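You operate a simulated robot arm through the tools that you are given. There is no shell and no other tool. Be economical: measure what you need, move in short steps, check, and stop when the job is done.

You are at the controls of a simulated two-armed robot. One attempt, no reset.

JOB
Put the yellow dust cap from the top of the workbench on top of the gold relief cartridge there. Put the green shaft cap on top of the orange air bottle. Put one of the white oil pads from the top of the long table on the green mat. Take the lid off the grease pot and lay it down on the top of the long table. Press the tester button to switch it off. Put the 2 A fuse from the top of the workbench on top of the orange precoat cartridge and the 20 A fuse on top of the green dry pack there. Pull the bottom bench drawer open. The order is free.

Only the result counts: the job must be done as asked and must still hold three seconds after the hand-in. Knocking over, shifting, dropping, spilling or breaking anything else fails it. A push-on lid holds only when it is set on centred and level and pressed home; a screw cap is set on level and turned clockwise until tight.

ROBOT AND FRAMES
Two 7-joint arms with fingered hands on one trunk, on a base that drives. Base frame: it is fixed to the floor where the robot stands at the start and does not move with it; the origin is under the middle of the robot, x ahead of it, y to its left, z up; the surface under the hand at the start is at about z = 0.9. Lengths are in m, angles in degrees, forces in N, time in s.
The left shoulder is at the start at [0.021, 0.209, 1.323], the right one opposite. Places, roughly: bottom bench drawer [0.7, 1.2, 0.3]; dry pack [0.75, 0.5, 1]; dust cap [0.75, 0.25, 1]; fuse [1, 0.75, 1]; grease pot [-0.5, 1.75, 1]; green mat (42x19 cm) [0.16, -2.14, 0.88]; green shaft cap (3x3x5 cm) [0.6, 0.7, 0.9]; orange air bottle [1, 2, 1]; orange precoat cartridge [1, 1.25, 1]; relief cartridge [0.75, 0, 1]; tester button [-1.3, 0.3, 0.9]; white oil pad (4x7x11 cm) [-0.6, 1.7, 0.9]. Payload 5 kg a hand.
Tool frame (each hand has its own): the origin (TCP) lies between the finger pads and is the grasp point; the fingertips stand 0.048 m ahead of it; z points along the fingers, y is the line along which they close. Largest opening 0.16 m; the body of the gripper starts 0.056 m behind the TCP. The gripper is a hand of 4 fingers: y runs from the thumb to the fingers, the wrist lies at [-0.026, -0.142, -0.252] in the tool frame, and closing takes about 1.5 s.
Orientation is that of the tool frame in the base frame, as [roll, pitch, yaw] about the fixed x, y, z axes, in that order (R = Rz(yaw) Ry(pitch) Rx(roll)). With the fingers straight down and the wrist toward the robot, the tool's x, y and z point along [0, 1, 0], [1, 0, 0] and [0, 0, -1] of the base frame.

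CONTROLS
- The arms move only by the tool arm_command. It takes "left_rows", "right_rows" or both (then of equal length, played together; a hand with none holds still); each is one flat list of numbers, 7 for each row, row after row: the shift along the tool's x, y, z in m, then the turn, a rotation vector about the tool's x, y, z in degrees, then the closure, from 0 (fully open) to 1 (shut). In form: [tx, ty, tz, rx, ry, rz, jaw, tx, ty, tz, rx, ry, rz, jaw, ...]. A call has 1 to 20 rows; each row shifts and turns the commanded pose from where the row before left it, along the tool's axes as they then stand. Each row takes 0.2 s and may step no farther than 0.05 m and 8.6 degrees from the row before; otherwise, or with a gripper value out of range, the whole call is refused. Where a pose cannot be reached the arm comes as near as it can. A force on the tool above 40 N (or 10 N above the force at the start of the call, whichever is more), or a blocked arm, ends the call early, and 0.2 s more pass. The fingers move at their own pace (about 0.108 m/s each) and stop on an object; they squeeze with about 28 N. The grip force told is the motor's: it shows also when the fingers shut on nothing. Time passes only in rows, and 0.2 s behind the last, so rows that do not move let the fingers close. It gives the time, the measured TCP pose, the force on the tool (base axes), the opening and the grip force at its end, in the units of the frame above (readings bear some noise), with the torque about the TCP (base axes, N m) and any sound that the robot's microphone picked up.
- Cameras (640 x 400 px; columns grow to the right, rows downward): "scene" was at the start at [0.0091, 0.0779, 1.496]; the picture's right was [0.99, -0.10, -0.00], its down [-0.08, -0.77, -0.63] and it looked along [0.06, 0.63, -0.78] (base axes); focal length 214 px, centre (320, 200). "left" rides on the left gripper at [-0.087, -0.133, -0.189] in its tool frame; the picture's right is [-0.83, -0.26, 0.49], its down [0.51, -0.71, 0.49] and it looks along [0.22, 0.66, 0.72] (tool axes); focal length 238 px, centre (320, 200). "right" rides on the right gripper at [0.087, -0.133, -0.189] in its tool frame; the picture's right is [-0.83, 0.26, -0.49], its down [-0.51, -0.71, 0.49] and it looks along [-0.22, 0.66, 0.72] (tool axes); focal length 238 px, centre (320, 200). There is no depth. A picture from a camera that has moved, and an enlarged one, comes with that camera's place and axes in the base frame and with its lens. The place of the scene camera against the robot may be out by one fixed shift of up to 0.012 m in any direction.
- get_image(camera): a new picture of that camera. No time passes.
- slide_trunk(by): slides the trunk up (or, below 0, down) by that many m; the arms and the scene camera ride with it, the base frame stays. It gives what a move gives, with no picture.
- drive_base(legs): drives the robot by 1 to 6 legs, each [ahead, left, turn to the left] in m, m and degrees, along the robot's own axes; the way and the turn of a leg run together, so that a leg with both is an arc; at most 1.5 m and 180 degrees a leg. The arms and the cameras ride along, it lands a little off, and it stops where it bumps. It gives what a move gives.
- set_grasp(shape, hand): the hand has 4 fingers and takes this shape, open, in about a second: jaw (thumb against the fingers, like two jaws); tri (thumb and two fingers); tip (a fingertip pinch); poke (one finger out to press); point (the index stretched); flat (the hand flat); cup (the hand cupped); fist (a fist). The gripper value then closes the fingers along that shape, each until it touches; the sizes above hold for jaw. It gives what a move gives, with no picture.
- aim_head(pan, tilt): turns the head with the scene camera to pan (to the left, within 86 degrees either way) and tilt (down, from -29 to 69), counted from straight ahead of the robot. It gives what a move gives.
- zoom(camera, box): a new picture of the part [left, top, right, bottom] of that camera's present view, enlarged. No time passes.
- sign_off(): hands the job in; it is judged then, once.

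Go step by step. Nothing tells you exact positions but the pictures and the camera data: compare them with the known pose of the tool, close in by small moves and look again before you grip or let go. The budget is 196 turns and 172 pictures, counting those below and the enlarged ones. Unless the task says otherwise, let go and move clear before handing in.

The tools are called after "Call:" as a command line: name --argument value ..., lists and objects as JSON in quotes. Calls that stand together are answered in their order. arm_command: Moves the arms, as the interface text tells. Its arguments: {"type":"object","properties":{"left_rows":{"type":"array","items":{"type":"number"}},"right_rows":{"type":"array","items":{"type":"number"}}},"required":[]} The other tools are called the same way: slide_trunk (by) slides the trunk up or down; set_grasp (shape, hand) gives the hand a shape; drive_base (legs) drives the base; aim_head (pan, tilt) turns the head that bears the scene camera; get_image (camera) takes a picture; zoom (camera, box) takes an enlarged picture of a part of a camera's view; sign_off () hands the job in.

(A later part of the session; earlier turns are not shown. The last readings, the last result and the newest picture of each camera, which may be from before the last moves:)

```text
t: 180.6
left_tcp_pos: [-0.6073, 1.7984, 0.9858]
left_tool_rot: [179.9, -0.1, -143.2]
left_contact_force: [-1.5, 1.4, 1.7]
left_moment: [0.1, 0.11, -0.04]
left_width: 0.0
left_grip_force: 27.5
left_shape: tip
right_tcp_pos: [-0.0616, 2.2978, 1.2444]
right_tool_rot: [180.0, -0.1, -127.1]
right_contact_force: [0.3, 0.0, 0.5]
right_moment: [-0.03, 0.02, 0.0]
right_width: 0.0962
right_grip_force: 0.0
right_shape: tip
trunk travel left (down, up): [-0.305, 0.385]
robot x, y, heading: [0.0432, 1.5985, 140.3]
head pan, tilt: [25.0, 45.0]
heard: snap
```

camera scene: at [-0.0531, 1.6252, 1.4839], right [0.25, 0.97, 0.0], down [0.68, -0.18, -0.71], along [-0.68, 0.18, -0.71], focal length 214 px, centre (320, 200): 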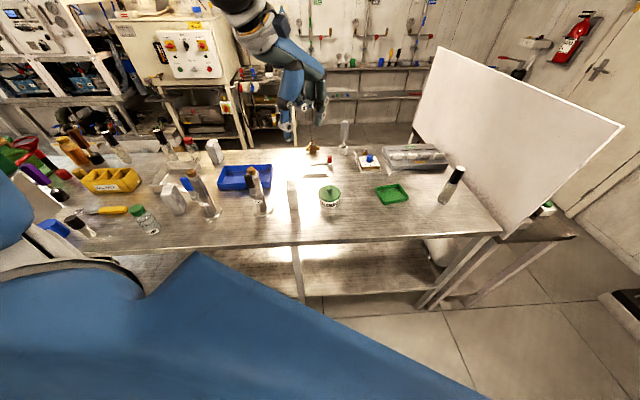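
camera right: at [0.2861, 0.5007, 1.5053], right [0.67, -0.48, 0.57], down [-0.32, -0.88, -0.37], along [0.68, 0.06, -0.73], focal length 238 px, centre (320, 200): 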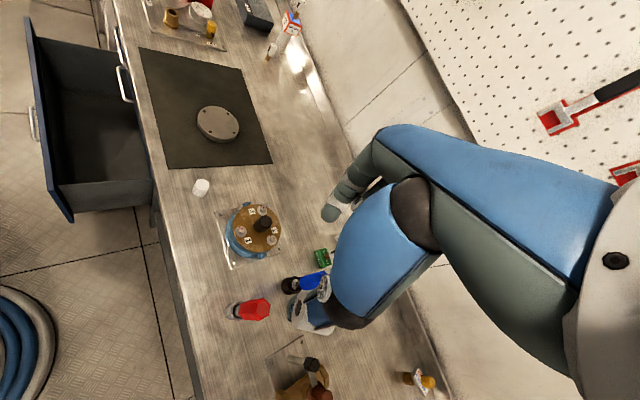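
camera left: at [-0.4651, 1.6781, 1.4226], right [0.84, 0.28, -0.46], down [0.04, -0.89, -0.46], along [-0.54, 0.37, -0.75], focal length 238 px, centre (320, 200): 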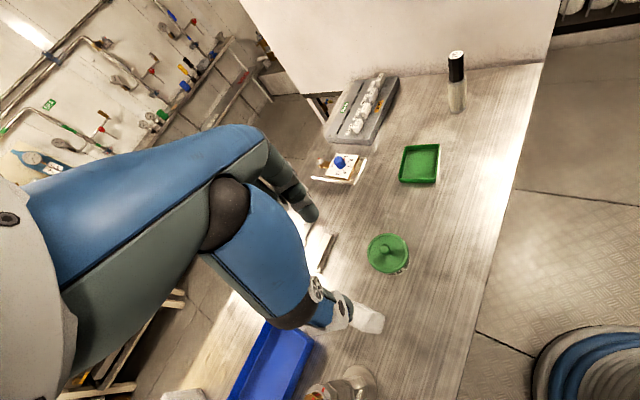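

I lift slightly and see whether the lid comes along.

Call:
arm_command --left_rows '[0, 0, -0.01, 0, 0, 0, 1, 0, 0, -0.015, 0, 0, 0, 1]'

Call:
zoom --camera "scene" --box '[290, 150, 370, 200]'

Call:
zoom --camera "left" --box '[256, 200, 416, 300]'

```text
t: 181.2
left_tcp_pos: [-0.6066, 1.7968, 1.0111]
left_tool_rot: [-180.0, 0.0, -143.4]
left_contact_force: [0.1, -0.1, 0.1]
left_moment: [0.02, 0.01, -0.03]
left_width: 0.0002
left_grip_force: 28.1
left_shape: tip
right_tcp_pos: [-0.0596, 2.2981, 1.2448]
right_tool_rot: [180.0, -0.1, -127.0]
right_contact_force: [-0.7, -0.1, -0.2]
right_moment: [0.03, 0.02, 0.01]
right_width: 0.096
right_grip_force: 0.1
right_shape: tip
trunk travel left (down, up): [-0.305, 0.385]
robot x, y, heading: [0.0471, 1.6, 140.3]
head pan, tilt: [25.0, 45.0]
heard: snap
```

```text
8.00 times, centred on (330, 175) of scene
camera zoom: at [-0.0525, 1.6252, 1.484], right [0.25, 0.97, 0.0], down [0.68, -0.18, -0.71], along [-0.68, 0.18, -0.71], focal length 1716 px, centre (240, 400)
```

zoom: 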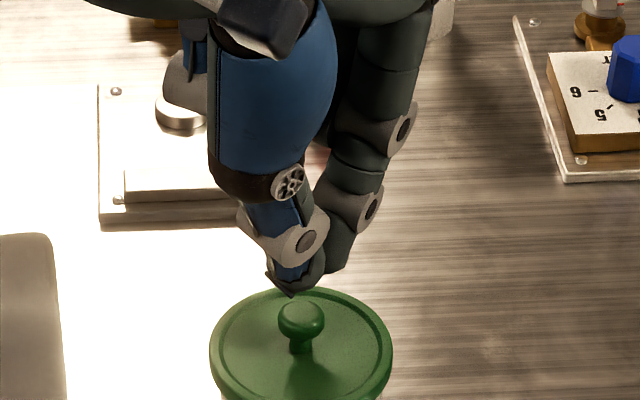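

```text
4.00 times, centred on (336, 250) of left
camera zoom: at [-0.4561, 1.7429, 1.2006], right [0.82, 0.29, -0.49], down [0.02, -0.87, -0.49], along [-0.57, 0.4, -0.72], focal length 953 px, centre (256, 0)
```

zoom: 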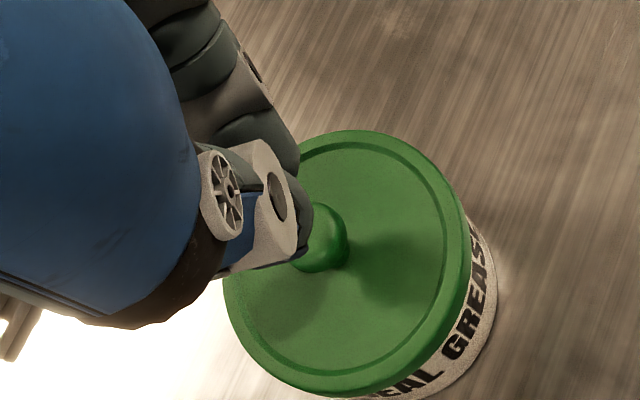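

Pinching slips off the knob. Better: grip the lid's rim with the jaw, hand turned so the thumb is on the robot side.

Call:
arm_command --left_rows '[0, 0, -0.04, 0, 0, 0, 0.6, 0, 0, -0.04, 0, 0, 0, 0.4, 0, 0, -0.02, 0, 0, -7.2, 0.2, 0, 0, 0, 0, 0, -7.2, 0.2, 0, 0, 0, 0, 0, -7.2, 0.2, 0, 0, 0, 0, 0, -7.2, 0.2, 0, 0, 0, 0, 0, -7.2, 0.2]'

Call:
set_grasp --hand "left" --shape "jaw"

Call:
zoom --camera "left" --box '[200, 160, 520, 360]'

```text
t: 182.8
left_tcp_pos: [-0.6071, 1.7979, 1.1106]
left_tool_rot: [180.0, 0.0, -107.2]
left_contact_force: [-0.5, 0.8, 0.4]
left_moment: [-0.07, 0.01, 0.04]
left_width: 0.1276
left_grip_force: 0.0
left_shape: tip
right_tcp_pos: [-0.0604, 2.2996, 1.2439]
right_tool_rot: [-179.9, -0.2, -127.0]
right_contact_force: [0.2, 0.3, -0.2]
right_moment: [-0.08, 0.04, 0.01]
right_width: 0.0961
right_grip_force: 0.0
right_shape: tip
trunk travel left (down, up): [-0.305, 0.385]
robot x, y, heading: [0.0427, 1.599, 140.4]
head pan, tilt: [25.0, 45.0]
```

```text
t: 183.7
left_tcp_pos: [-0.6069, 1.7983, 1.1104]
left_tool_rot: [-179.9, 0.1, -107.3]
left_contact_force: [0.1, 0.8, -0.3]
left_moment: [-0.01, 0.0, -0.02]
left_width: 0.1599
left_grip_force: 0.0
left_shape: jaw
right_tcp_pos: [-0.0612, 2.2978, 1.2439]
right_tool_rot: [-180.0, -0.1, -127.1]
right_contact_force: [-0.6, -0.3, 0.5]
right_moment: [0.01, 0.02, 0.0]
right_width: 0.0961
right_grip_force: 0.0
right_shape: tip
trunk travel left (down, up): [-0.305, 0.385]
robot x, y, heading: [0.043, 1.5969, 140.4]
head pan, tilt: [25.0, 45.0]
```

```text
2.00 times, centred on (360, 260) of left
camera zoom: at [-0.4532, 1.8411, 1.3], right [0.5, 0.72, -0.49], down [0.53, -0.69, -0.49], along [-0.69, -0.01, -0.72], focal length 477 px, centre (240, 80)
```

zoom: 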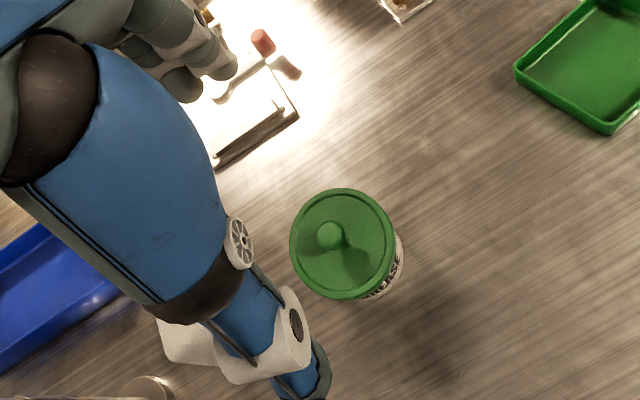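

Lid centre ≈(-0.6006,1.806), ⌀≈8 cm. I lower around the rim.

Call:
arm_command --left_rows '[-0.0093, -0.0037, 0.035, 0, 0, 0, 0.25, 0, 0, 0.04, 0, 0, 0, 0.25, 0, 0, 0.04, 0, 0, 0, 0.25, 0, 0, 0.022, 0, 0, 0, 0.25, 0, 0, 0, 0, 0, 0, 0.25]'

Call:
zoom --camera "left" --box '[200, 160, 520, 360]'

Call:
zoom --camera "scene" --box '[264, 130, 392, 210]'

```text
t: 184.9
left_tcp_pos: [-0.5994, 1.8065, 0.9733]
left_tool_rot: [-180.0, 0.1, -107.3]
left_contact_force: [0.2, 0.0, 0.1]
left_moment: [-0.03, 0.04, 0.01]
left_width: 0.1202
left_grip_force: 0.0
left_shape: jaw
right_tcp_pos: [-0.061, 2.2972, 1.2441]
right_tool_rot: [-180.0, -0.2, -127.1]
right_contact_force: [-0.3, -0.8, 0.5]
right_moment: [0.03, 0.05, -0.02]
right_width: 0.0961
right_grip_force: 0.1
right_shape: tip
trunk travel left (down, up): [-0.305, 0.385]
robot x, y, heading: [0.0418, 1.5933, 140.1]
head pan, tilt: [25.0, 45.0]
```

```text
2.00 times, centred on (360, 260) of left
camera zoom: at [-0.4464, 1.8484, 1.1631], right [0.49, 0.72, -0.49], down [0.53, -0.69, -0.49], along [-0.69, -0.01, -0.72], focal length 477 px, centre (240, 80)
```

zoom: 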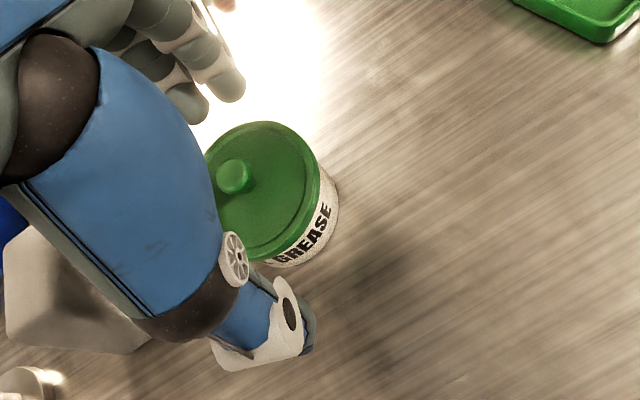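

```text
5.00 times, centred on (328, 170) of scene
camera zoom: at [-0.0527, 1.6252, 1.484], right [0.25, 0.97, 0.0], down [0.68, -0.18, -0.71], along [-0.68, 0.18, -0.71], focal length 1072 px, centre (280, 350)
```

zoom: 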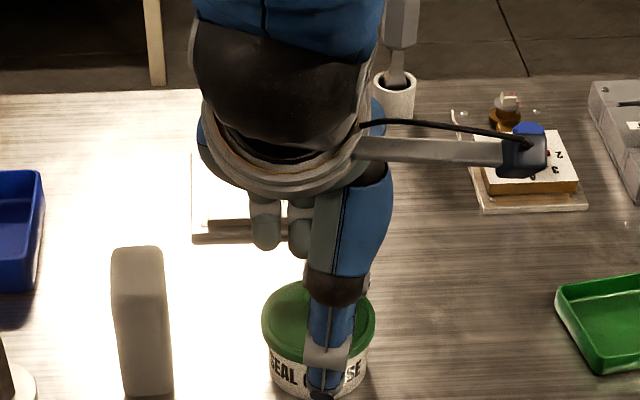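

Good enough; lower a bit more and close on the rim.

Call:
arm_command --left_rows '[0, -0.003, 0.012, 0, 0, 0, 0.3, 0, 0, 0, 0, 0, 0, 0.4, 0, 0, 0, 0, 0, 0, 0.5, 0, 0, 0, 0, 0, 0, 0.6, 0, 0, 0, 0, 0, 0, 0.8, 0, 0, 0, 0, 0, 0, 0.8]'

Call:
zoom --camera "left" --box '[200, 160, 520, 360]'

```text
t: 186.3
left_tcp_pos: [-0.5995, 1.8049, 0.961]
left_tool_rot: [179.7, 0.0, -107.4]
left_contact_force: [-1.9, 0.5, 15.2]
left_moment: [0.09, 0.43, 0.0]
left_width: 0.0605
left_grip_force: 28.7
left_shape: jaw
right_tcp_pos: [-0.06, 2.2979, 1.2451]
right_tool_rot: [-180.0, 0.0, -127.1]
right_contact_force: [0.4, 0.5, 0.4]
right_moment: [0.0, -0.02, 0.04]
right_width: 0.096
right_grip_force: 0.0
right_shape: tip
trunk travel left (down, up): [-0.305, 0.385]
robot x, y, heading: [0.0438, 1.5939, 140.2]
head pan, tilt: [25.0, 45.0]
heard: snap
```

```text
2.00 times, centred on (360, 260) of left
camera zoom: at [-0.4436, 1.8478, 1.1519], right [0.49, 0.72, -0.49], down [0.53, -0.69, -0.49], along [-0.69, -0.01, -0.72], focal length 477 px, centre (240, 80)
```

zoom: 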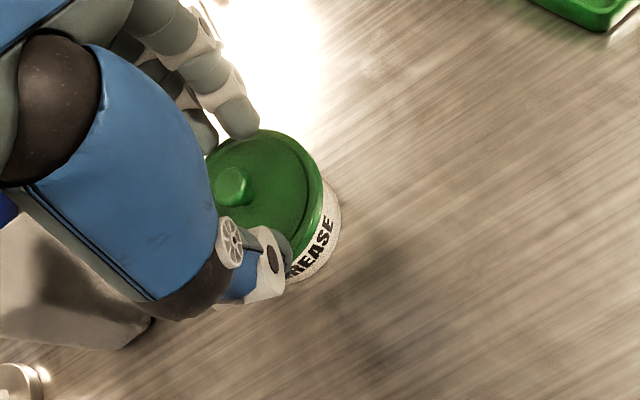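

Gripped something. I lift slightly and look.

Call:
arm_command --left_rows '[0, 0, -0.008, 0, 0, 0, 1, 0, 0, -0.012, 0, 0, 0, 1, 0, 0, -0.015, 0, 0, 0, 1]'

Call:
zoom --camera "left" --box '[200, 160, 520, 360]'

Call:
zoom --camera "scene" --box '[280, 145, 376, 205]'

```text
t: 187.1
left_tcp_pos: [-0.5977, 1.8047, 0.9963]
left_tool_rot: [-180.0, 0.1, -107.4]
left_contact_force: [-0.6, 0.4, -0.3]
left_moment: [0.02, 0.03, -0.01]
left_width: 0.0593
left_grip_force: 27.7
left_shape: jaw
right_tcp_pos: [-0.062, 2.2979, 1.2446]
right_tool_rot: [-180.0, -0.1, -127.2]
right_contact_force: [0.3, -0.2, -0.9]
right_moment: [0.02, 0.06, -0.04]
right_width: 0.0963
right_grip_force: 0.1
right_shape: tip
trunk travel left (down, up): [-0.305, 0.385]
robot x, y, heading: [0.0421, 1.5924, 140.1]
head pan, tilt: [25.0, 45.0]
```

```text
2.00 times, centred on (360, 260) of left
camera zoom: at [-0.4434, 1.8473, 1.1861], right [0.5, 0.72, -0.49], down [0.53, -0.69, -0.49], along [-0.69, -0.01, -0.72], focal length 477 px, centre (240, 80)
```

zoom: 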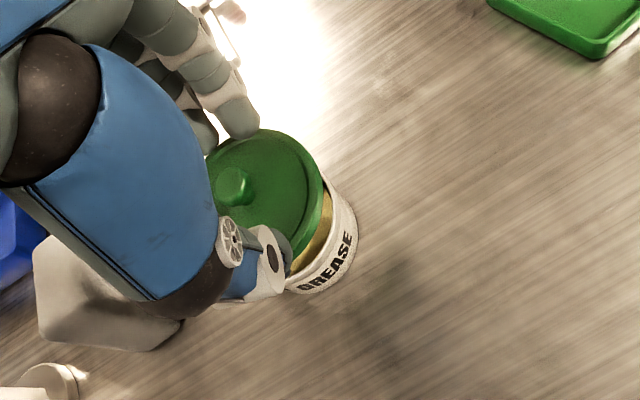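

```text
6.67 times, centred on (328, 175) of scene
camera zoom: at [-0.0528, 1.6252, 1.4839], right [0.25, 0.97, 0.0], down [0.68, -0.18, -0.71], along [-0.68, 0.18, -0.71], focal length 1430 px, centre (267, 367)
```

zoom: 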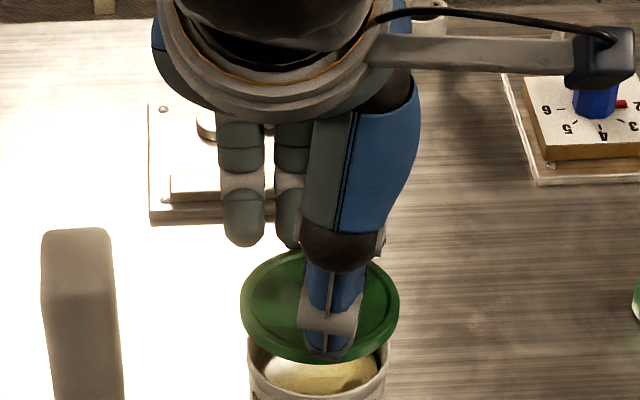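

The lid is off and in hand. I lift it and carry it to a free spot near (-0.475,1.905).

Call:
arm_command --left_rows '[0, 0, -0.04, 0, 0, 0, 1, 0, 0, -0.04, 0, 0, 0, 1, -0.033, -0.0219, 0, 0, 0, 0, 1, -0.033, -0.0219, 0, 0, 0, 0, 1, -0.033, -0.0219, 0, 0, 0, 0, 1, -0.033, -0.0219, 0, 0, 0, 0, 1, 0, 0, 0.03, 0, 0, 0, 1, 0, 0, 0.03, 0, 0, 0, 1, 0, 0, 0.03, 0, 0, 0, 1]'

Call:
zoom --camera "scene" --box '[270, 130, 430, 230]'

Call:
zoom --camera "left" --box '[200, 160, 520, 360]'

```text
t: 189.1
left_tcp_pos: [-0.4766, 1.9061, 0.9861]
left_tool_rot: [180.0, 0.1, -107.3]
left_contact_force: [-1.1, 1.4, 0.3]
left_moment: [-0.05, -0.09, -0.02]
left_width: 0.0593
left_grip_force: 28.9
left_shape: jaw
right_tcp_pos: [-0.0616, 2.2985, 1.2434]
right_tool_rot: [-179.9, -0.2, -127.1]
right_contact_force: [-0.3, -0.6, -0.4]
right_moment: [-0.09, -0.08, 0.0]
right_width: 0.0961
right_grip_force: 0.0
right_shape: tip
trunk travel left (down, up): [-0.305, 0.385]
robot x, y, heading: [0.0454, 1.5962, 140.2]
head pan, tilt: [25.0, 45.0]
```

```text
4.00 times, centred on (350, 180) of scene
camera zoom: at [-0.054, 1.6262, 1.4838], right [0.25, 0.97, 0.0], down [0.68, -0.18, -0.71], along [-0.68, 0.18, -0.71], focal length 858 px, centre (200, 280)
```

zoom: 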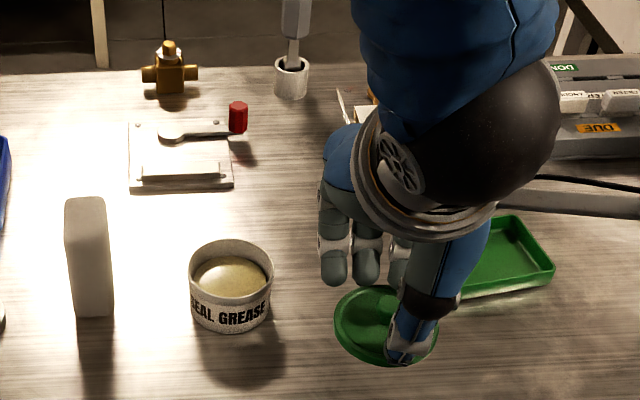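

```text
2.00 times, centred on (360, 260) of left
camera zoom: at [-0.3216, 1.9486, 1.1755], right [0.5, 0.72, -0.49], down [0.53, -0.69, -0.49], along [-0.69, -0.01, -0.72], focal length 477 px, centre (240, 80)
```

zoom: 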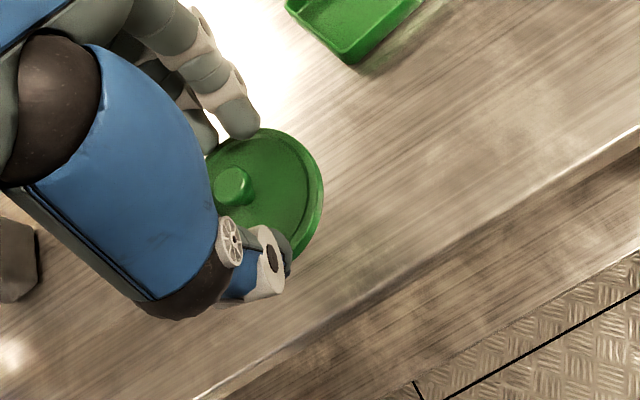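

Free spot confirmed. Lower to contact.

Call:
arm_command --left_rows '[0, 0, 0.012, 0, 0, 0, 1, 0, 0, 0.012, 0, 0, 0, 1, 0, 0, 0.006, 0, 0, 0, 1, 0, 0, 0.004, 0, 0, 0, 1]'

Call:
zoom --camera "scene" --box '[320, 170, 416, 230]'

```text
t: 190.1
left_tcp_pos: [-0.4761, 1.9045, 0.9519]
left_tool_rot: [180.0, 0.0, -107.3]
left_contact_force: [0.0, 0.8, -0.3]
left_moment: [0.01, -0.02, 0.04]
left_width: 0.0593
left_grip_force: 28.4
left_shape: jaw
right_tcp_pos: [-0.0619, 2.2974, 1.2445]
right_tool_rot: [-180.0, -0.1, -127.0]
right_contact_force: [-0.4, 0.4, 0.1]
right_moment: [-0.04, -0.02, 0.0]
right_width: 0.0961
right_grip_force: 0.0
right_shape: tip
trunk travel left (down, up): [-0.305, 0.385]
robot x, y, heading: [0.0423, 1.5974, 140.4]
head pan, tilt: [25.0, 45.0]
```

```text
6.67 times, centred on (368, 200) of scene
camera zoom: at [-0.0533, 1.6256, 1.4839], right [0.25, 0.97, 0.0], down [0.68, -0.18, -0.71], along [-0.68, 0.18, -0.71], focal length 1430 px, centre (0, 200)
```

zoom: 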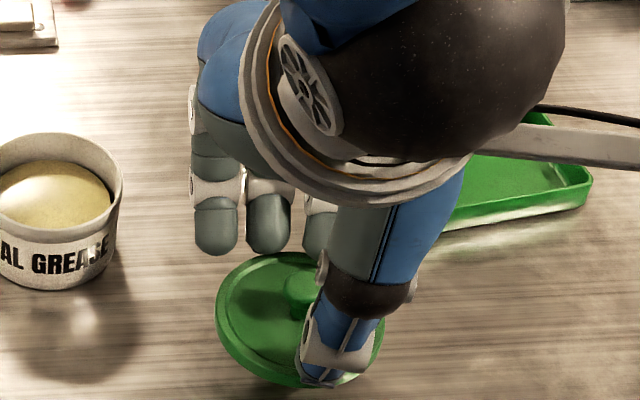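

Call:
arm_command --left_rows '[0, 0, 0.003, 0, 0, 0, 1, 0, 0, 0.003, 0, 0, 0, 1, 0, 0, 0.003, 0, 0, 0, 1]'

```text
t: 190.9
left_tcp_pos: [-0.4756, 1.9056, 0.9427]
left_tool_rot: [179.9, 0.1, -107.3]
left_contact_force: [1.0, 0.4, 0.2]
left_moment: [-0.01, 0.01, 0.0]
left_width: 0.0595
left_grip_force: 28.5
left_shape: jaw
right_tcp_pos: [-0.0613, 2.2988, 1.2442]
right_tool_rot: [-180.0, -0.1, -127.1]
right_contact_force: [1.0, 0.1, -0.3]
right_moment: [0.01, -0.01, 0.01]
right_width: 0.0963
right_grip_force: 0.0
right_shape: tip
trunk travel left (down, up): [-0.305, 0.385]
robot x, y, heading: [0.0453, 1.5947, 140.2]
head pan, tilt: [25.0, 45.0]
```

Call:
arm_command --left_rows '[0, 0, 0.003, 0, 0, 0, 1, 0, 0, 0.003, 0, 0, 0, 1, 0, 0, 0.002, 0, 0, 0, 1]'

```text
t: 191.7
left_tcp_pos: [-0.4752, 1.904, 0.9358]
left_tool_rot: [180.0, 0.1, -107.3]
left_contact_force: [-0.4, -0.1, 0.3]
left_moment: [0.01, -0.02, -0.02]
left_width: 0.0595
left_grip_force: 28.4
left_shape: jaw
right_tcp_pos: [-0.0614, 2.2975, 1.2444]
right_tool_rot: [179.9, 0.0, -127.1]
right_contact_force: [0.5, -0.3, -1.2]
right_moment: [-0.01, -0.01, -0.01]
right_width: 0.0959
right_grip_force: 0.0
right_shape: tip
trunk travel left (down, up): [-0.305, 0.385]
robot x, y, heading: [0.0425, 1.5945, 140.1]
head pan, tilt: [25.0, 45.0]
```

Call:
arm_command --left_rows '[0, 0, 0.003, 0, 0, 0, 1, 0, 0, 0.002, 0, 0, 0, 1, 0, 0, 0.002, 0, 0, 0, 1]'

Call:
zoom --camera "scene" --box '[336, 180, 400, 220]'

```text
t: 192.5
left_tcp_pos: [-0.4764, 1.9041, 0.9274]
left_tool_rot: [180.0, -0.1, -107.2]
left_contact_force: [0.4, -0.3, -1.4]
left_moment: [0.02, 0.0, 0.01]
left_width: 0.0595
left_grip_force: 28.0
left_shape: jaw
right_tcp_pos: [-0.0627, 2.2986, 1.2446]
right_tool_rot: [-180.0, -0.1, -127.1]
right_contact_force: [0.4, 0.0, 0.5]
right_moment: [-0.02, -0.03, 0.01]
right_width: 0.0961
right_grip_force: 0.1
right_shape: tip
trunk travel left (down, up): [-0.305, 0.385]
robot x, y, heading: [0.0431, 1.5978, 140.4]
head pan, tilt: [25.0, 45.0]
```

```text
10.00 times, centred on (368, 200) of scene
camera zoom: at [-0.0531, 1.6255, 1.4839], right [0.25, 0.97, 0.0], down [0.68, -0.18, -0.71], along [-0.68, 0.18, -0.71], focal length 2145 px, centre (-160, 200)
```

zoom: 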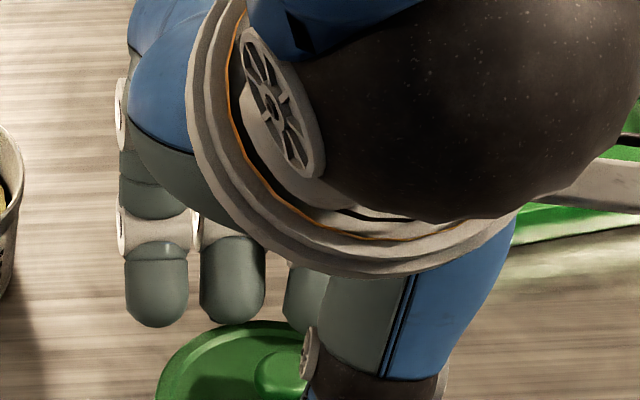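

Call:
arm_command --left_rows '[0, 0, 0.003, 0, 0, 0, 1, 0, 0, 0.003, 0, 0, 0, 1, 0, 0, 0.003, 0, 0, 0, 1, 0, 0, 0.003, 0, 0, 0, 1]'

```text
t: 193.5
left_tcp_pos: [-0.4755, 1.9049, 0.9171]
left_tool_rot: [179.8, 0.2, -107.4]
left_contact_force: [0.8, 0.6, 5.7]
left_moment: [0.04, 0.28, 0.02]
left_width: 0.0592
left_grip_force: 28.1
left_shape: jaw
right_tcp_pos: [-0.0611, 2.2974, 1.2447]
right_tool_rot: [180.0, -0.1, -127.1]
right_contact_force: [0.1, 0.4, 0.0]
right_moment: [0.01, 0.03, 0.04]
right_width: 0.0962
right_grip_force: 0.0
right_shape: tip
trunk travel left (down, up): [-0.305, 0.385]
robot x, y, heading: [0.042, 1.5987, 140.2]
head pan, tilt: [25.0, 45.0]
```

Contact. Open and lift clear.

Call:
arm_command --left_rows '[0, 0, -0.001, 0, 0, 0, 0.8, 0, 0, 0, 0, 0, 0, 0.6, 0, 0, 0, 0, 0, 0, 0.45, 0, 0, 0, 0, 0, 0, 0.3, 0, 0, 0, 0, 0, 0, 0.25, 0, 0, 0, 0, 0, 0, 0.25, 0, 0, -0.03, 0, 0, 0, 0.25, 0, 0, -0.04, 0, 0, 0, 0.25, 0, 0, -0.04, 0, 0, 0, 0.25, 0, 0, -0.04, 0, 0, 0, 0.25, 0, 0, -0.04, 0, 0, 0, 0.25]'

Call:
get_image --camera "left"

```text
t: 195.9
left_tcp_pos: [-0.4758, 1.9047, 1.106]
left_tool_rot: [-179.9, 0.1, -107.4]
left_contact_force: [0.3, -0.7, -0.9]
left_moment: [0.11, 0.07, 0.01]
left_width: 0.1197
left_grip_force: 0.1
left_shape: jaw
right_tcp_pos: [-0.0613, 2.2965, 1.2453]
right_tool_rot: [-179.9, -0.1, -127.1]
right_contact_force: [0.6, -0.5, -0.6]
right_moment: [0.06, 0.0, -0.03]
right_width: 0.0962
right_grip_force: 0.0
right_shape: tip
trunk travel left (down, up): [-0.305, 0.385]
robot x, y, heading: [0.0411, 1.5949, 140.6]
head pan, tilt: [25.0, 45.0]
```

```text
15 pictures are left
camera left: at [-0.3214, 1.9474, 1.2969], right [0.5, 0.72, -0.49], down [0.53, -0.69, -0.49], along [-0.69, -0.01, -0.72], focal length 238 px, centre (320, 200)
```

left: 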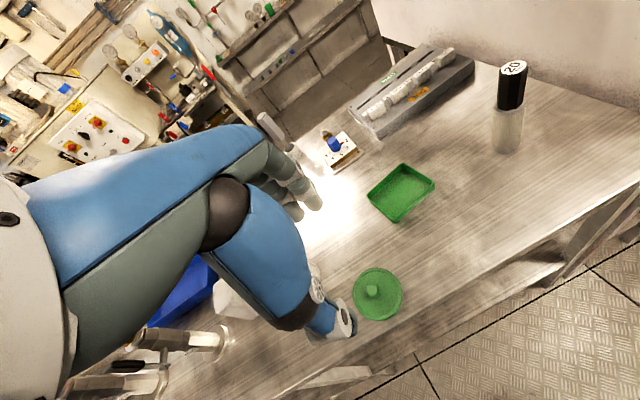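

Lid is laid down. The pad (standing, 4×7×11) is at ≈(-0.637,1.672); the hand is already aligned with its 7 cm side. I move above it.

Call:
arm_command --left_rows '[0.045, 0.014, 0, 0, 0, -0.6, 0.2, 0.045, 0.014, 0, 0, 0, -0.6, 0.2, 0.045, 0.014, 0, 0, 0, -0.6, 0.2, 0.045, 0.014, 0, 0, 0, -0.6, 0.2, 0.045, 0.014, 0, 0, 0, -0.6, 0.2, 0.045, 0.014, 0, 0, 0, -0.6, 0.2, 0, 0, 0, 0, 0, 0, 0.2]'

Call:
get_image --camera "left"

```text
t: 197.5
left_tcp_pos: [-0.6298, 1.668, 1.1056]
left_tool_rot: [180.0, 0.0, -103.7]
left_contact_force: [-0.3, 1.1, 0.3]
left_moment: [-0.07, 0.03, 0.0]
left_width: 0.1278
left_grip_force: 0.1
left_shape: jaw
right_tcp_pos: [-0.0607, 2.2985, 1.2442]
right_tool_rot: [-180.0, -0.1, -127.2]
right_contact_force: [-0.4, 0.4, -1.1]
right_moment: [-0.12, 0.03, -0.01]
right_width: 0.0962
right_grip_force: 0.1
right_shape: tip
trunk travel left (down, up): [-0.305, 0.385]
robot x, y, heading: [0.0406, 1.5968, 140.5]
head pan, tilt: [25.0, 45.0]
```

```text
14 pictures are left
camera left: at [-0.4784, 1.7204, 1.296], right [0.45, 0.75, -0.49], down [0.57, -0.66, -0.49], along [-0.69, -0.06, -0.72], focal length 238 px, centre (320, 200)
```

left: 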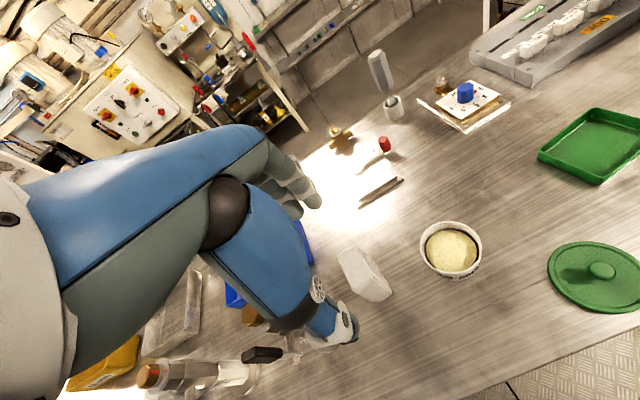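

Pad centre is within 1 cm; I correct, lower, and grip.

Call:
arm_command --left_rows '[-0.006, 0.007, 0.03, 0, 0, 0, 0.2, 0, 0, 0.04, 0, 0, 0, 0.2, 0, 0, 0.04, 0, 0, 0, 0.2, 0, 0, 0.036, 0, 0, 0, 0.2, 0, 0, 0, 0, 0, 0, 0.4, 0, 0, 0, 0, 0, 0, 0.5, 0, 0, 0, 0, 0, 0, 0.7, 0, 0, 0, 0, 0, 0, 0.9, 0, 0, 0, 0, 0, 0, 0.9]'

Call:
get_image --camera "left"

```text
t: 199.5
left_tcp_pos: [-0.6351, 1.6744, 0.9619]
left_tool_rot: [-179.9, 0.1, -103.7]
left_contact_force: [0.4, -0.6, -0.5]
left_moment: [0.0, -0.01, -0.01]
left_width: 0.0607
left_grip_force: 27.7
left_shape: jaw
right_tcp_pos: [-0.0609, 2.2971, 1.2442]
right_tool_rot: [-179.9, 0.0, -127.1]
right_contact_force: [0.5, 0.0, -0.2]
right_moment: [0.0, -0.01, 0.02]
right_width: 0.0961
right_grip_force: 0.0
right_shape: tip
trunk travel left (down, up): [-0.305, 0.385]
robot x, y, heading: [0.0424, 1.5953, 140.2]
head pan, tilt: [25.0, 45.0]
```

```text
13 pictures are left
camera left: at [-0.4841, 1.7276, 1.1514], right [0.45, 0.75, -0.49], down [0.57, -0.66, -0.49], along [-0.69, -0.06, -0.72], focal length 238 px, centre (320, 200)
```

left: 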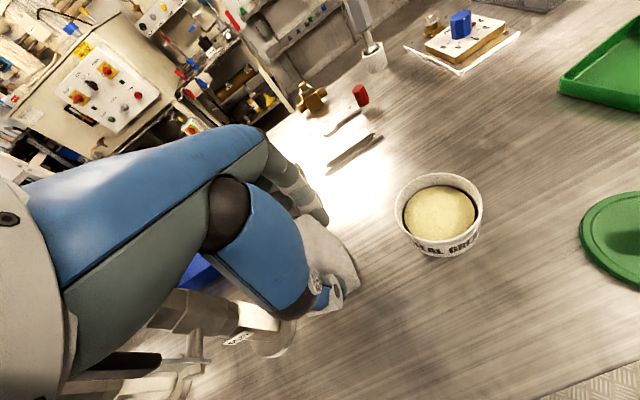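

Pad gripped. Lift straight up.

Call:
arm_command --left_rows '[0, 0, -0.03, 0, 0, 0, 1, 0, 0, -0.045, 0, 0, 0, 1, 0, 0, -0.045, 0, 0, 0, 1, 0, 0, -0.045, 0, 0, 0, 1, 0, 0, -0.045, 0, 0, 0, 1, 0, 0, -0.03, 0, 0, 0, 1]'

```text
t: 200.9
left_tcp_pos: [-0.634, 1.6752, 1.2014]
left_tool_rot: [180.0, 0.1, -103.7]
left_contact_force: [0.4, -0.7, -0.3]
left_moment: [0.0, 0.04, 0.01]
left_width: 0.0608
left_grip_force: 28.1
left_shape: jaw
right_tcp_pos: [-0.061, 2.2978, 1.2438]
right_tool_rot: [179.9, -0.1, -127.1]
right_contact_force: [0.3, 0.4, -0.1]
right_moment: [-0.01, 0.04, -0.03]
right_width: 0.0964
right_grip_force: 0.2
right_shape: tip
trunk travel left (down, up): [-0.305, 0.385]
robot x, y, heading: [0.0455, 1.5975, 140.4]
head pan, tilt: [25.0, 45.0]
```

Pad held. I turn back into the corridor and drive back out.

Call:
drive_base --legs '[[0, 0, -64], [-0.9, 0, 0], [-1.1, 0, 0]]'

Call:
aim_head --pan 86 --tilt 30

Call:
get_image --camera "scene"

```text
t: 213.7
left_tcp_pos: [-0.6741, 0.2988, 1.2]
left_tool_rot: [180.0, 0.1, -168.2]
left_contact_force: [-0.5, 0.2, -0.5]
left_moment: [0.02, 0.0, 0.0]
left_width: 0.0606
left_grip_force: 28.3
left_shape: jaw
right_tcp_pos: [0.1349, 0.0484, 1.244]
right_tool_rot: [-180.0, -0.1, 168.3]
right_contact_force: [0.2, 0.0, 0.5]
right_moment: [0.08, -0.01, 0.02]
right_width: 0.0962
right_grip_force: 0.1
right_shape: tip
trunk travel left (down, up): [-0.305, 0.385]
robot x, y, heading: [-0.4568, -0.3473, 75.8]
head pan, tilt: [25.0, 45.0]
```

```text
t: 215.1
left_tcp_pos: [-0.6738, 0.2992, 1.2008]
left_tool_rot: [-180.0, 0.1, -168.3]
left_contact_force: [-0.2, 0.7, 0.3]
left_moment: [-0.02, -0.01, -0.01]
left_width: 0.0604
left_grip_force: 27.7
left_shape: jaw
right_tcp_pos: [0.1328, 0.048, 1.2449]
right_tool_rot: [179.9, -0.1, 168.3]
right_contact_force: [0.1, 0.0, 0.2]
right_moment: [0.0, -0.03, 0.01]
right_width: 0.0961
right_grip_force: 0.1
right_shape: tip
trunk travel left (down, up): [-0.305, 0.385]
robot x, y, heading: [-0.4526, -0.345, 76.0]
head pan, tilt: [85.9, 30.0]
```

```text
12 pictures are left
camera scene: at [-0.5467, -0.3065, 1.5065], right [0.31, 0.95, 0.0], down [0.47, -0.16, -0.87], along [-0.82, 0.27, -0.5], focal length 214 px, centre (320, 200)
```

scene: 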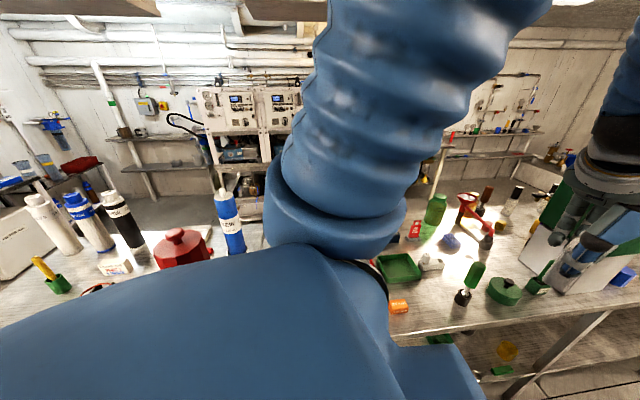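

The tester near (-1.3,0.3) is hidden behind the arm. I go forward 0.43 m and turn to face the long table.

Call:
drive_base --legs '[[0.43, 0, 0], [0, 0, 90]]'

Call:
aim_head --pan 0 --tilt 38

Call:
get_image --camera "scene"

```text
t: 218.4
left_tcp_pos: [-0.6031, 0.698, 1.1996]
left_tool_rot: [-179.8, 0.0, -165.3]
left_contact_force: [12.3, 1.2, 0.5]
left_moment: [-0.08, 0.32, -0.81]
left_width: 0.0605
left_grip_force: 27.7
left_shape: jaw
right_tcp_pos: [0.2124, 0.5039, 1.2444]
right_tool_rot: [-179.9, -0.1, 172.5]
right_contact_force: [0.2, 0.0, 0.2]
right_moment: [0.0, -0.07, 0.01]
right_width: 0.0962
right_grip_force: 0.1
right_shape: tip
trunk travel left (down, up): [-0.305, 0.385]
robot x, y, heading: [-0.3466, 0.065, 79.7]
head pan, tilt: [85.9, 30.0]
stopped in leg 2: the force on the tool passed its limit at 55 N (the readings are from after the stop); the commanded pose is now the measured one
```

```text
t: 220.0
left_tcp_pos: [-0.6049, 0.6968, 1.2004]
left_tool_rot: [-180.0, 0.1, -165.2]
left_contact_force: [18.1, 1.2, -1.6]
left_moment: [-0.12, 0.42, -1.05]
left_width: 0.0606
left_grip_force: 28.2
left_shape: jaw
right_tcp_pos: [0.2109, 0.5042, 1.243]
right_tool_rot: [-180.0, -0.3, 172.5]
right_contact_force: [-0.1, -0.7, -0.1]
right_moment: [-0.03, 0.01, 0.0]
right_width: 0.0959
right_grip_force: 0.0
right_shape: tip
trunk travel left (down, up): [-0.305, 0.385]
robot x, y, heading: [-0.3488, 0.0641, 79.8]
head pan, tilt: [0.0, 38.0]
```

```text
11 pictures are left
camera scene: at [-0.3387, 0.1651, 1.4941], right [0.98, -0.18, 0.0], down [-0.11, -0.61, -0.79], along [0.14, 0.78, -0.62], focal length 214 px, centre (320, 200)
```

scene: 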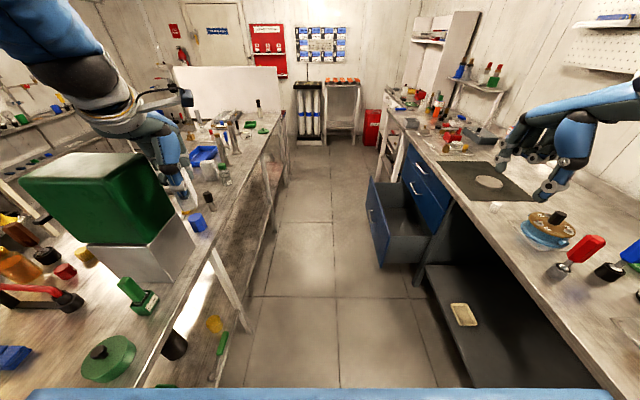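

The left hand bumped a large green box on the table. I turn back at once.

Call:
drive_base --legs '[[0, 0, -10]]'

Call:
aim_head --pan 70 --tilt 38

Call:
get_image --camera "scene"

```text
t: 221.1
left_tcp_pos: [-0.492, 0.7312, 1.1988]
left_tool_rot: [-179.9, 0.0, -175.3]
left_contact_force: [0.1, -0.2, -0.9]
left_moment: [0.03, 0.07, 0.02]
left_width: 0.0602
left_grip_force: 27.6
left_shape: jaw
right_tcp_pos: [0.278, 0.4006, 1.2452]
right_tool_rot: [-180.0, -0.2, 162.4]
right_contact_force: [-0.1, 0.2, -0.5]
right_moment: [0.05, 0.07, 0.05]
right_width: 0.0962
right_grip_force: 0.0
right_shape: tip
trunk travel left (down, up): [-0.305, 0.385]
robot x, y, heading: [-0.351, 0.069, 69.8]
head pan, tilt: [0.0, 38.0]
```

```text
t: 222.5
left_tcp_pos: [-0.4936, 0.7331, 1.2003]
left_tool_rot: [-179.9, 0.1, -175.2]
left_contact_force: [0.9, 0.3, -0.3]
left_moment: [-0.01, 0.0, 0.0]
left_width: 0.0603
left_grip_force: 28.5
left_shape: jaw
right_tcp_pos: [0.2781, 0.4005, 1.244]
right_tool_rot: [180.0, -0.1, 162.3]
right_contact_force: [0.2, -0.4, -0.5]
right_moment: [0.02, 0.05, 0.06]
right_width: 0.0963
right_grip_force: 0.1
right_shape: tip
trunk travel left (down, up): [-0.305, 0.385]
robot x, y, heading: [-0.3512, 0.0743, 69.8]
head pan, tilt: [70.0, 38.0]
```

```text
10 pictures are left
camera scene: at [-0.4201, 0.1353, 1.4942], right [0.65, 0.76, 0.0], down [0.47, -0.4, -0.79], along [-0.6, 0.51, -0.62], focal length 214 px, centre (320, 200)
```

scene: 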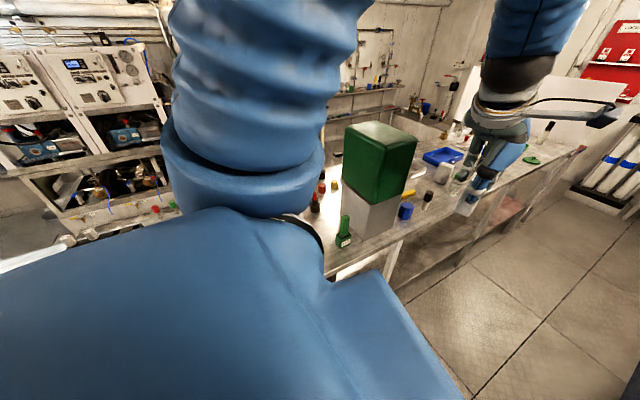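

Box seems unmoved. I'll deliver the pad first: turn around to face the far end (heading ≈ -104°) and look.

Call:
drive_base --legs '[[0, 0, -174]]'

Call:
aim_head --pan 15 --tilt 28

Call:
get_image --camera "scene"

```text
t: 230.0
left_tcp_pos: [-0.1304, -0.5765, 1.2013]
left_tool_rot: [-179.9, 0.1, 11.4]
left_contact_force: [-0.4, 0.2, -0.2]
left_moment: [-0.01, 0.02, -0.03]
left_width: 0.0602
left_grip_force: 27.8
left_shape: jaw
right_tcp_pos: [-0.9335, -0.3336, 1.2452]
right_tool_rot: [-180.0, -0.2, -10.9]
right_contact_force: [-0.9, 0.2, 0.5]
right_moment: [0.01, 0.0, 0.02]
right_width: 0.0959
right_grip_force: 0.0
right_shape: tip
trunk travel left (down, up): [-0.305, 0.385]
robot x, y, heading: [-0.3484, 0.0665, -103.7]
head pan, tilt: [70.0, 38.0]
```

```text
t: 231.2
left_tcp_pos: [-0.1306, -0.5763, 1.1992]
left_tool_rot: [-180.0, 0.2, 11.4]
left_contact_force: [-0.7, -0.6, 1.0]
left_moment: [-0.01, 0.0, -0.02]
left_width: 0.0595
left_grip_force: 27.8
left_shape: jaw
right_tcp_pos: [-0.9324, -0.3334, 1.2445]
right_tool_rot: [180.0, 0.0, -11.0]
right_contact_force: [-0.7, 0.3, 0.5]
right_moment: [0.02, 0.03, 0.01]
right_width: 0.0962
right_grip_force: 0.0
right_shape: tip
trunk travel left (down, up): [-0.305, 0.385]
robot x, y, heading: [-0.349, 0.0699, -103.7]
head pan, tilt: [15.0, 28.0]
```

```text
9 pictures are left
camera scene: at [-0.3583, -0.0317, 1.5097], right [-1.0, -0.02, 0.0], down [-0.01, 0.47, -0.88], along [0.02, -0.88, -0.47], focal length 214 px, centre (320, 200)
```

scene: 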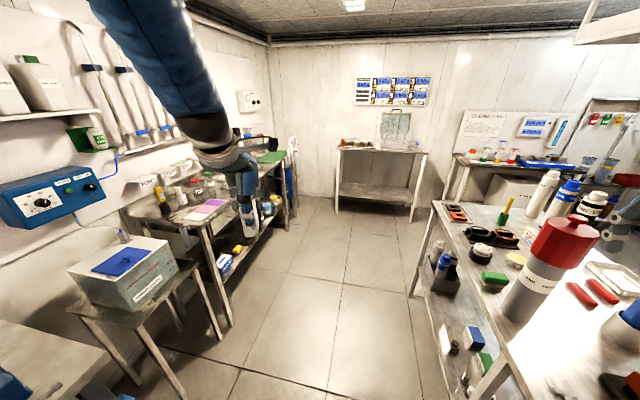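

Mat seen at ≈(0.165,-2.13); bench edge and obstacles mapped. A tall canister stands near the right hand, so I bring the right hand inward first, then drive on and turn in the open area.

Call:
arm_command --right_rows '[0.045, 0.002, 0, 0, 0, 0, 0.4, 0.045, 0.002, 0, 0, 0, 0, 0.4, 0.045, 0.002, 0, 0, 0, 0, 0.4, 0.045, 0.002, 0, 0, 0, 0, 0.4, 0.045, 0.002, 0, 0, 0, 0, 0.4, 0.045, 0.002, 0, 0, 0, 0, 0.4, 0.04, 0.002, 0, 0, 0, 0, 0.4]'

Call:
drive_base --legs '[[1.25, 0, 0], [0, 0, 90]]'

```text
t: 232.8
left_tcp_pos: [-0.1302, -0.576, 1.1999]
left_tool_rot: [-179.8, 0.2, 11.5]
left_contact_force: [-0.7, 0.6, 0.8]
left_moment: [0.01, 0.01, 0.01]
left_width: 0.06
left_grip_force: 27.6
left_shape: jaw
right_tcp_pos: [-0.6769, -0.4523, 1.203]
right_tool_rot: [-179.9, -0.1, -11.0]
right_contact_force: [-0.3, 1.2, -0.2]
right_moment: [0.02, 0.06, -0.01]
right_width: 0.0961
right_grip_force: 0.1
right_shape: tip
right hand out of reach, approached as far as the arm can: row 4, 5, 6, 7
trunk travel left (down, up): [-0.305, 0.385]
robot x, y, heading: [-0.3479, 0.0668, -104.0]
head pan, tilt: [15.0, 28.0]
```

```text
t: 243.0
left_tcp_pos: [-0.0042, -0.9315, 1.1999]
left_tool_rot: [-179.8, 0.0, 101.0]
left_contact_force: [0.3, 0.4, -0.9]
left_moment: [-0.01, -0.02, 0.02]
left_width: 0.0595
left_grip_force: 28.3
left_shape: jaw
right_tcp_pos: [-0.1325, -1.4772, 1.2032]
right_tool_rot: [-180.0, -0.1, 78.7]
right_contact_force: [-0.3, 0.4, -0.5]
right_moment: [-0.03, 0.02, 0.0]
right_width: 0.0962
right_grip_force: 0.2
right_shape: tip
trunk travel left (down, up): [-0.305, 0.385]
robot x, y, heading: [-0.6509, -1.1461, -14.3]
head pan, tilt: [15.0, 28.0]
```

Now strafe right along the bench and approach the mat, then look.

Call:
drive_base --legs '[[0, -0.75, 0], [0.28, 0, 0]]'

Call:
aim_head --pan 0 --tilt 42

Call:
get_image --camera "scene"

```text
t: 248.6
left_tcp_pos: [0.0902, -1.7228, 1.1998]
left_tool_rot: [-179.8, -0.1, 101.5]
left_contact_force: [0.5, -0.8, -0.4]
left_moment: [0.02, 0.05, 0.02]
left_width: 0.0596
left_grip_force: 28.2
left_shape: jaw
right_tcp_pos: [-0.0321, -2.2699, 1.203]
right_tool_rot: [-179.9, 0.0, 79.2]
right_contact_force: [0.6, -1.7, -0.5]
right_moment: [0.06, 0.06, 0.0]
right_width: 0.096
right_grip_force: 0.0
right_shape: tip
trunk travel left (down, up): [-0.305, 0.385]
robot x, y, heading: [-0.5503, -1.9428, -13.6]
head pan, tilt: [15.0, 28.0]
```

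```text
t: 249.4
left_tcp_pos: [0.0888, -1.7213, 1.1998]
left_tool_rot: [180.0, 0.2, 101.6]
left_contact_force: [-0.6, -0.1, -0.5]
left_moment: [0.03, -0.04, 0.0]
left_width: 0.0596
left_grip_force: 28.0
left_shape: jaw
right_tcp_pos: [-0.0338, -2.2687, 1.2019]
right_tool_rot: [-180.0, -0.1, 79.2]
right_contact_force: [0.1, 0.5, 0.2]
right_moment: [-0.01, -0.05, -0.03]
right_width: 0.0959
right_grip_force: 0.0
right_shape: tip
trunk travel left (down, up): [-0.305, 0.385]
robot x, y, heading: [-0.5531, -1.9412, -13.4]
head pan, tilt: [0.0, 42.0]
```

```text
8 pictures are left
camera scene: at [-0.4709, -1.9633, 1.4883], right [-0.23, -0.97, 0.0], down [-0.65, 0.15, -0.74], along [0.72, -0.17, -0.67], focal length 214 px, centre (320, 200)
```

scene: 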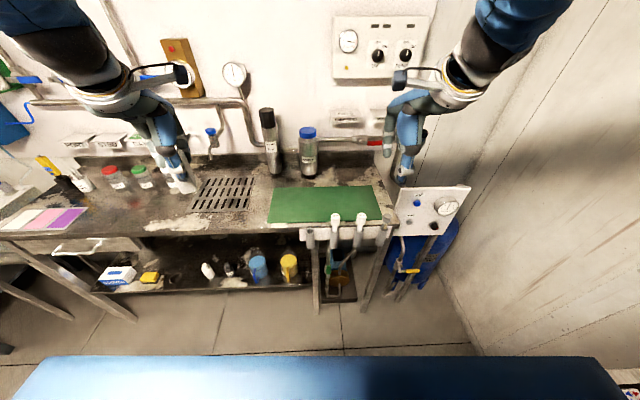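

Mat confirmed at ≈(0.16,-2.13). I bring the pad over the mat's left half and shift the right hand back.

Call:
arm_command --left_rows '[-0.0425, 0.0023, 0, 0, 0, 0, 1, -0.0425, 0.0023, 0, 0, 0, 0, 1, -0.0425, 0.0023, 0, 0, 0, 0, 1, -0.0425, 0.0023, 0, 0, 0, 0, 1, -0.0425, 0.0023, 0, 0, 0, 0, 1, -0.0425, 0.0023, 0, 0, 0, 0, 1, -0.0425, 0.0023, 0, 0, 0, 0, 1, -0.0425, 0.0023, 0, 0, 0, 0, 1, 0, 0, 0.04, 0, 0, 0, 1, 0, 0, 0.04, 0, 0, 0, 1, 0, 0, 0.04, 0, 0, 0, 1, 0, 0, 0.03, 0, 0, 0, 1]' --right_rows '[-0.02, -0.015, 0, 0, 0, 0, 0.4, -0.02, -0.015, 0, 0, 0, 0, 0.4, -0.02, -0.015, 0, 0, 0, 0, 0.4, 0, 0, 0, 0, 0, 0, 0.4, 0, 0, 0, 0, 0, 0, 0.4, 0, 0, 0, 0, 0, 0, 0.4, 0, 0, 0, 0, 0, 0, 0.4, 0, 0, 0, 0, 0, 0, 0.4, 0, 0, 0, 0, 0, 0, 0.4, 0, 0, 0, 0, 0, 0, 0.4, 0, 0, 0, 0, 0, 0, 0.4, 0, 0, 0, 0, 0, 0, 0.4]'

Call:
get_image --camera "scene"

```text
t: 252.0
left_tcp_pos: [0.1754, -2.0523, 1.0501]
left_tool_rot: [-179.8, 0.0, 101.6]
left_contact_force: [-0.1, -0.9, 0.5]
left_moment: [0.02, 0.07, -0.05]
left_width: 0.0596
left_grip_force: 28.2
left_shape: jaw
right_tcp_pos: [-0.0821, -2.323, 1.1973]
right_tool_rot: [-179.8, -0.2, 79.3]
right_contact_force: [-0.2, -0.4, 0.2]
right_moment: [0.0, 0.03, -0.02]
right_width: 0.0961
right_grip_force: 0.2
right_shape: tip
right hand out of reach, approached as far as the arm can: row 1, 3
trunk travel left (down, up): [-0.305, 0.385]
robot x, y, heading: [-0.5518, -1.9447, -13.4]
head pan, tilt: [0.0, 42.0]
```

```text
7 pictures are left
camera scene: at [-0.4696, -1.9638, 1.4882], right [-0.23, -0.97, 0.0], down [-0.65, 0.16, -0.74], along [0.72, -0.17, -0.67], focal length 214 px, centre (320, 200)
```

scene: 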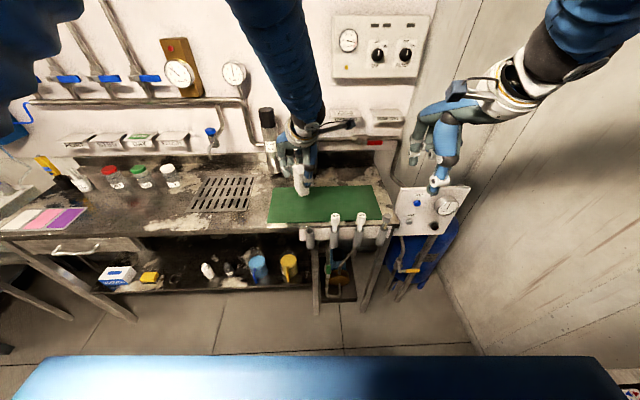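

Over the mat. I lower until contact.

Call:
arm_command --left_rows '[0, 0, 0.035, 0, 0, 0, 1, 0, 0, 0.03, 0, 0, 0, 1, 0, 0, 0.015, 0, 0, 0, 1, 0, 0, 0.005, 0, 0, 0, 1, 0, 0, 0.004, 0, 0, 0, 1]'

```text
t: 253.2
left_tcp_pos: [0.1747, -2.0513, 0.9622]
left_tool_rot: [-179.9, 0.1, 101.5]
left_contact_force: [-2.2, 0.9, 17.8]
left_moment: [-0.29, -0.12, -0.11]
left_width: 0.0593
left_grip_force: 28.0
left_shape: jaw
right_tcp_pos: [-0.0829, -2.3233, 1.1972]
right_tool_rot: [-179.9, -0.2, 79.4]
right_contact_force: [-0.2, -0.6, -0.2]
right_moment: [0.02, 0.01, 0.0]
right_width: 0.0962
right_grip_force: 0.2
right_shape: tip
trunk travel left (down, up): [-0.305, 0.385]
robot x, y, heading: [-0.5565, -1.9433, -13.5]
head pan, tilt: [0.0, 42.0]
```

Contact. Back off 2 mm, open and lift.

Call:
arm_command --left_rows '[0, 0, -0.002, 0, 0, 0, 1, 0, 0, 0, 0, 0, 0, 0.55, 0, 0, 0, 0, 0, 0, 0.45, 0, 0, 0, 0, 0, 0, 0.35, 0, 0, 0, 0, 0, 0, 0.25, 0, 0, 0, 0, 0, 0, 0.25, 0, 0, -0.04, 0, 0, 0, 0.25, 0, 0, -0.045, 0, 0, 0, 0.25, 0, 0, -0.045, 0, 0, 0, 0.25, 0, 0, -0.045, 0, 0, 0, 0.25, 0, 0, -0.045, 0, 0, 0, 0.25]'

Call:
zoom --camera "scene" --box '[240, 130, 400, 230]'

```text
t: 255.6
left_tcp_pos: [0.1745, -2.0514, 1.1831]
left_tool_rot: [-179.8, 0.1, 101.5]
left_contact_force: [-0.3, 0.3, -2.0]
left_moment: [-0.03, -0.14, 0.03]
left_width: 0.1197
left_grip_force: 0.0
left_shape: jaw
right_tcp_pos: [-0.0838, -2.3234, 1.1984]
right_tool_rot: [180.0, -0.2, 79.3]
right_contact_force: [-1.5, 0.5, 0.2]
right_moment: [-0.05, -0.1, -0.02]
right_width: 0.096
right_grip_force: 0.0
right_shape: tip
trunk travel left (down, up): [-0.305, 0.385]
robot x, y, heading: [-0.5536, -1.9449, -13.6]
head pan, tilt: [0.0, 42.0]
```

```text
4.00 times, centred on (320, 180) of scene
camera zoom: at [-0.4716, -1.9634, 1.4884], right [-0.23, -0.97, 0.0], down [-0.65, 0.16, -0.74], along [0.72, -0.17, -0.67], focal length 858 px, centre (320, 280)
```

zoom: 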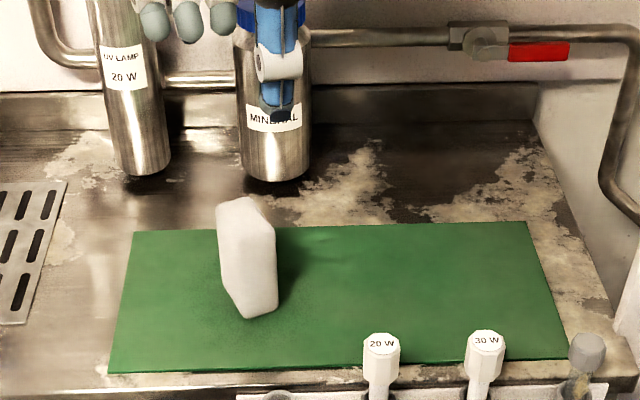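

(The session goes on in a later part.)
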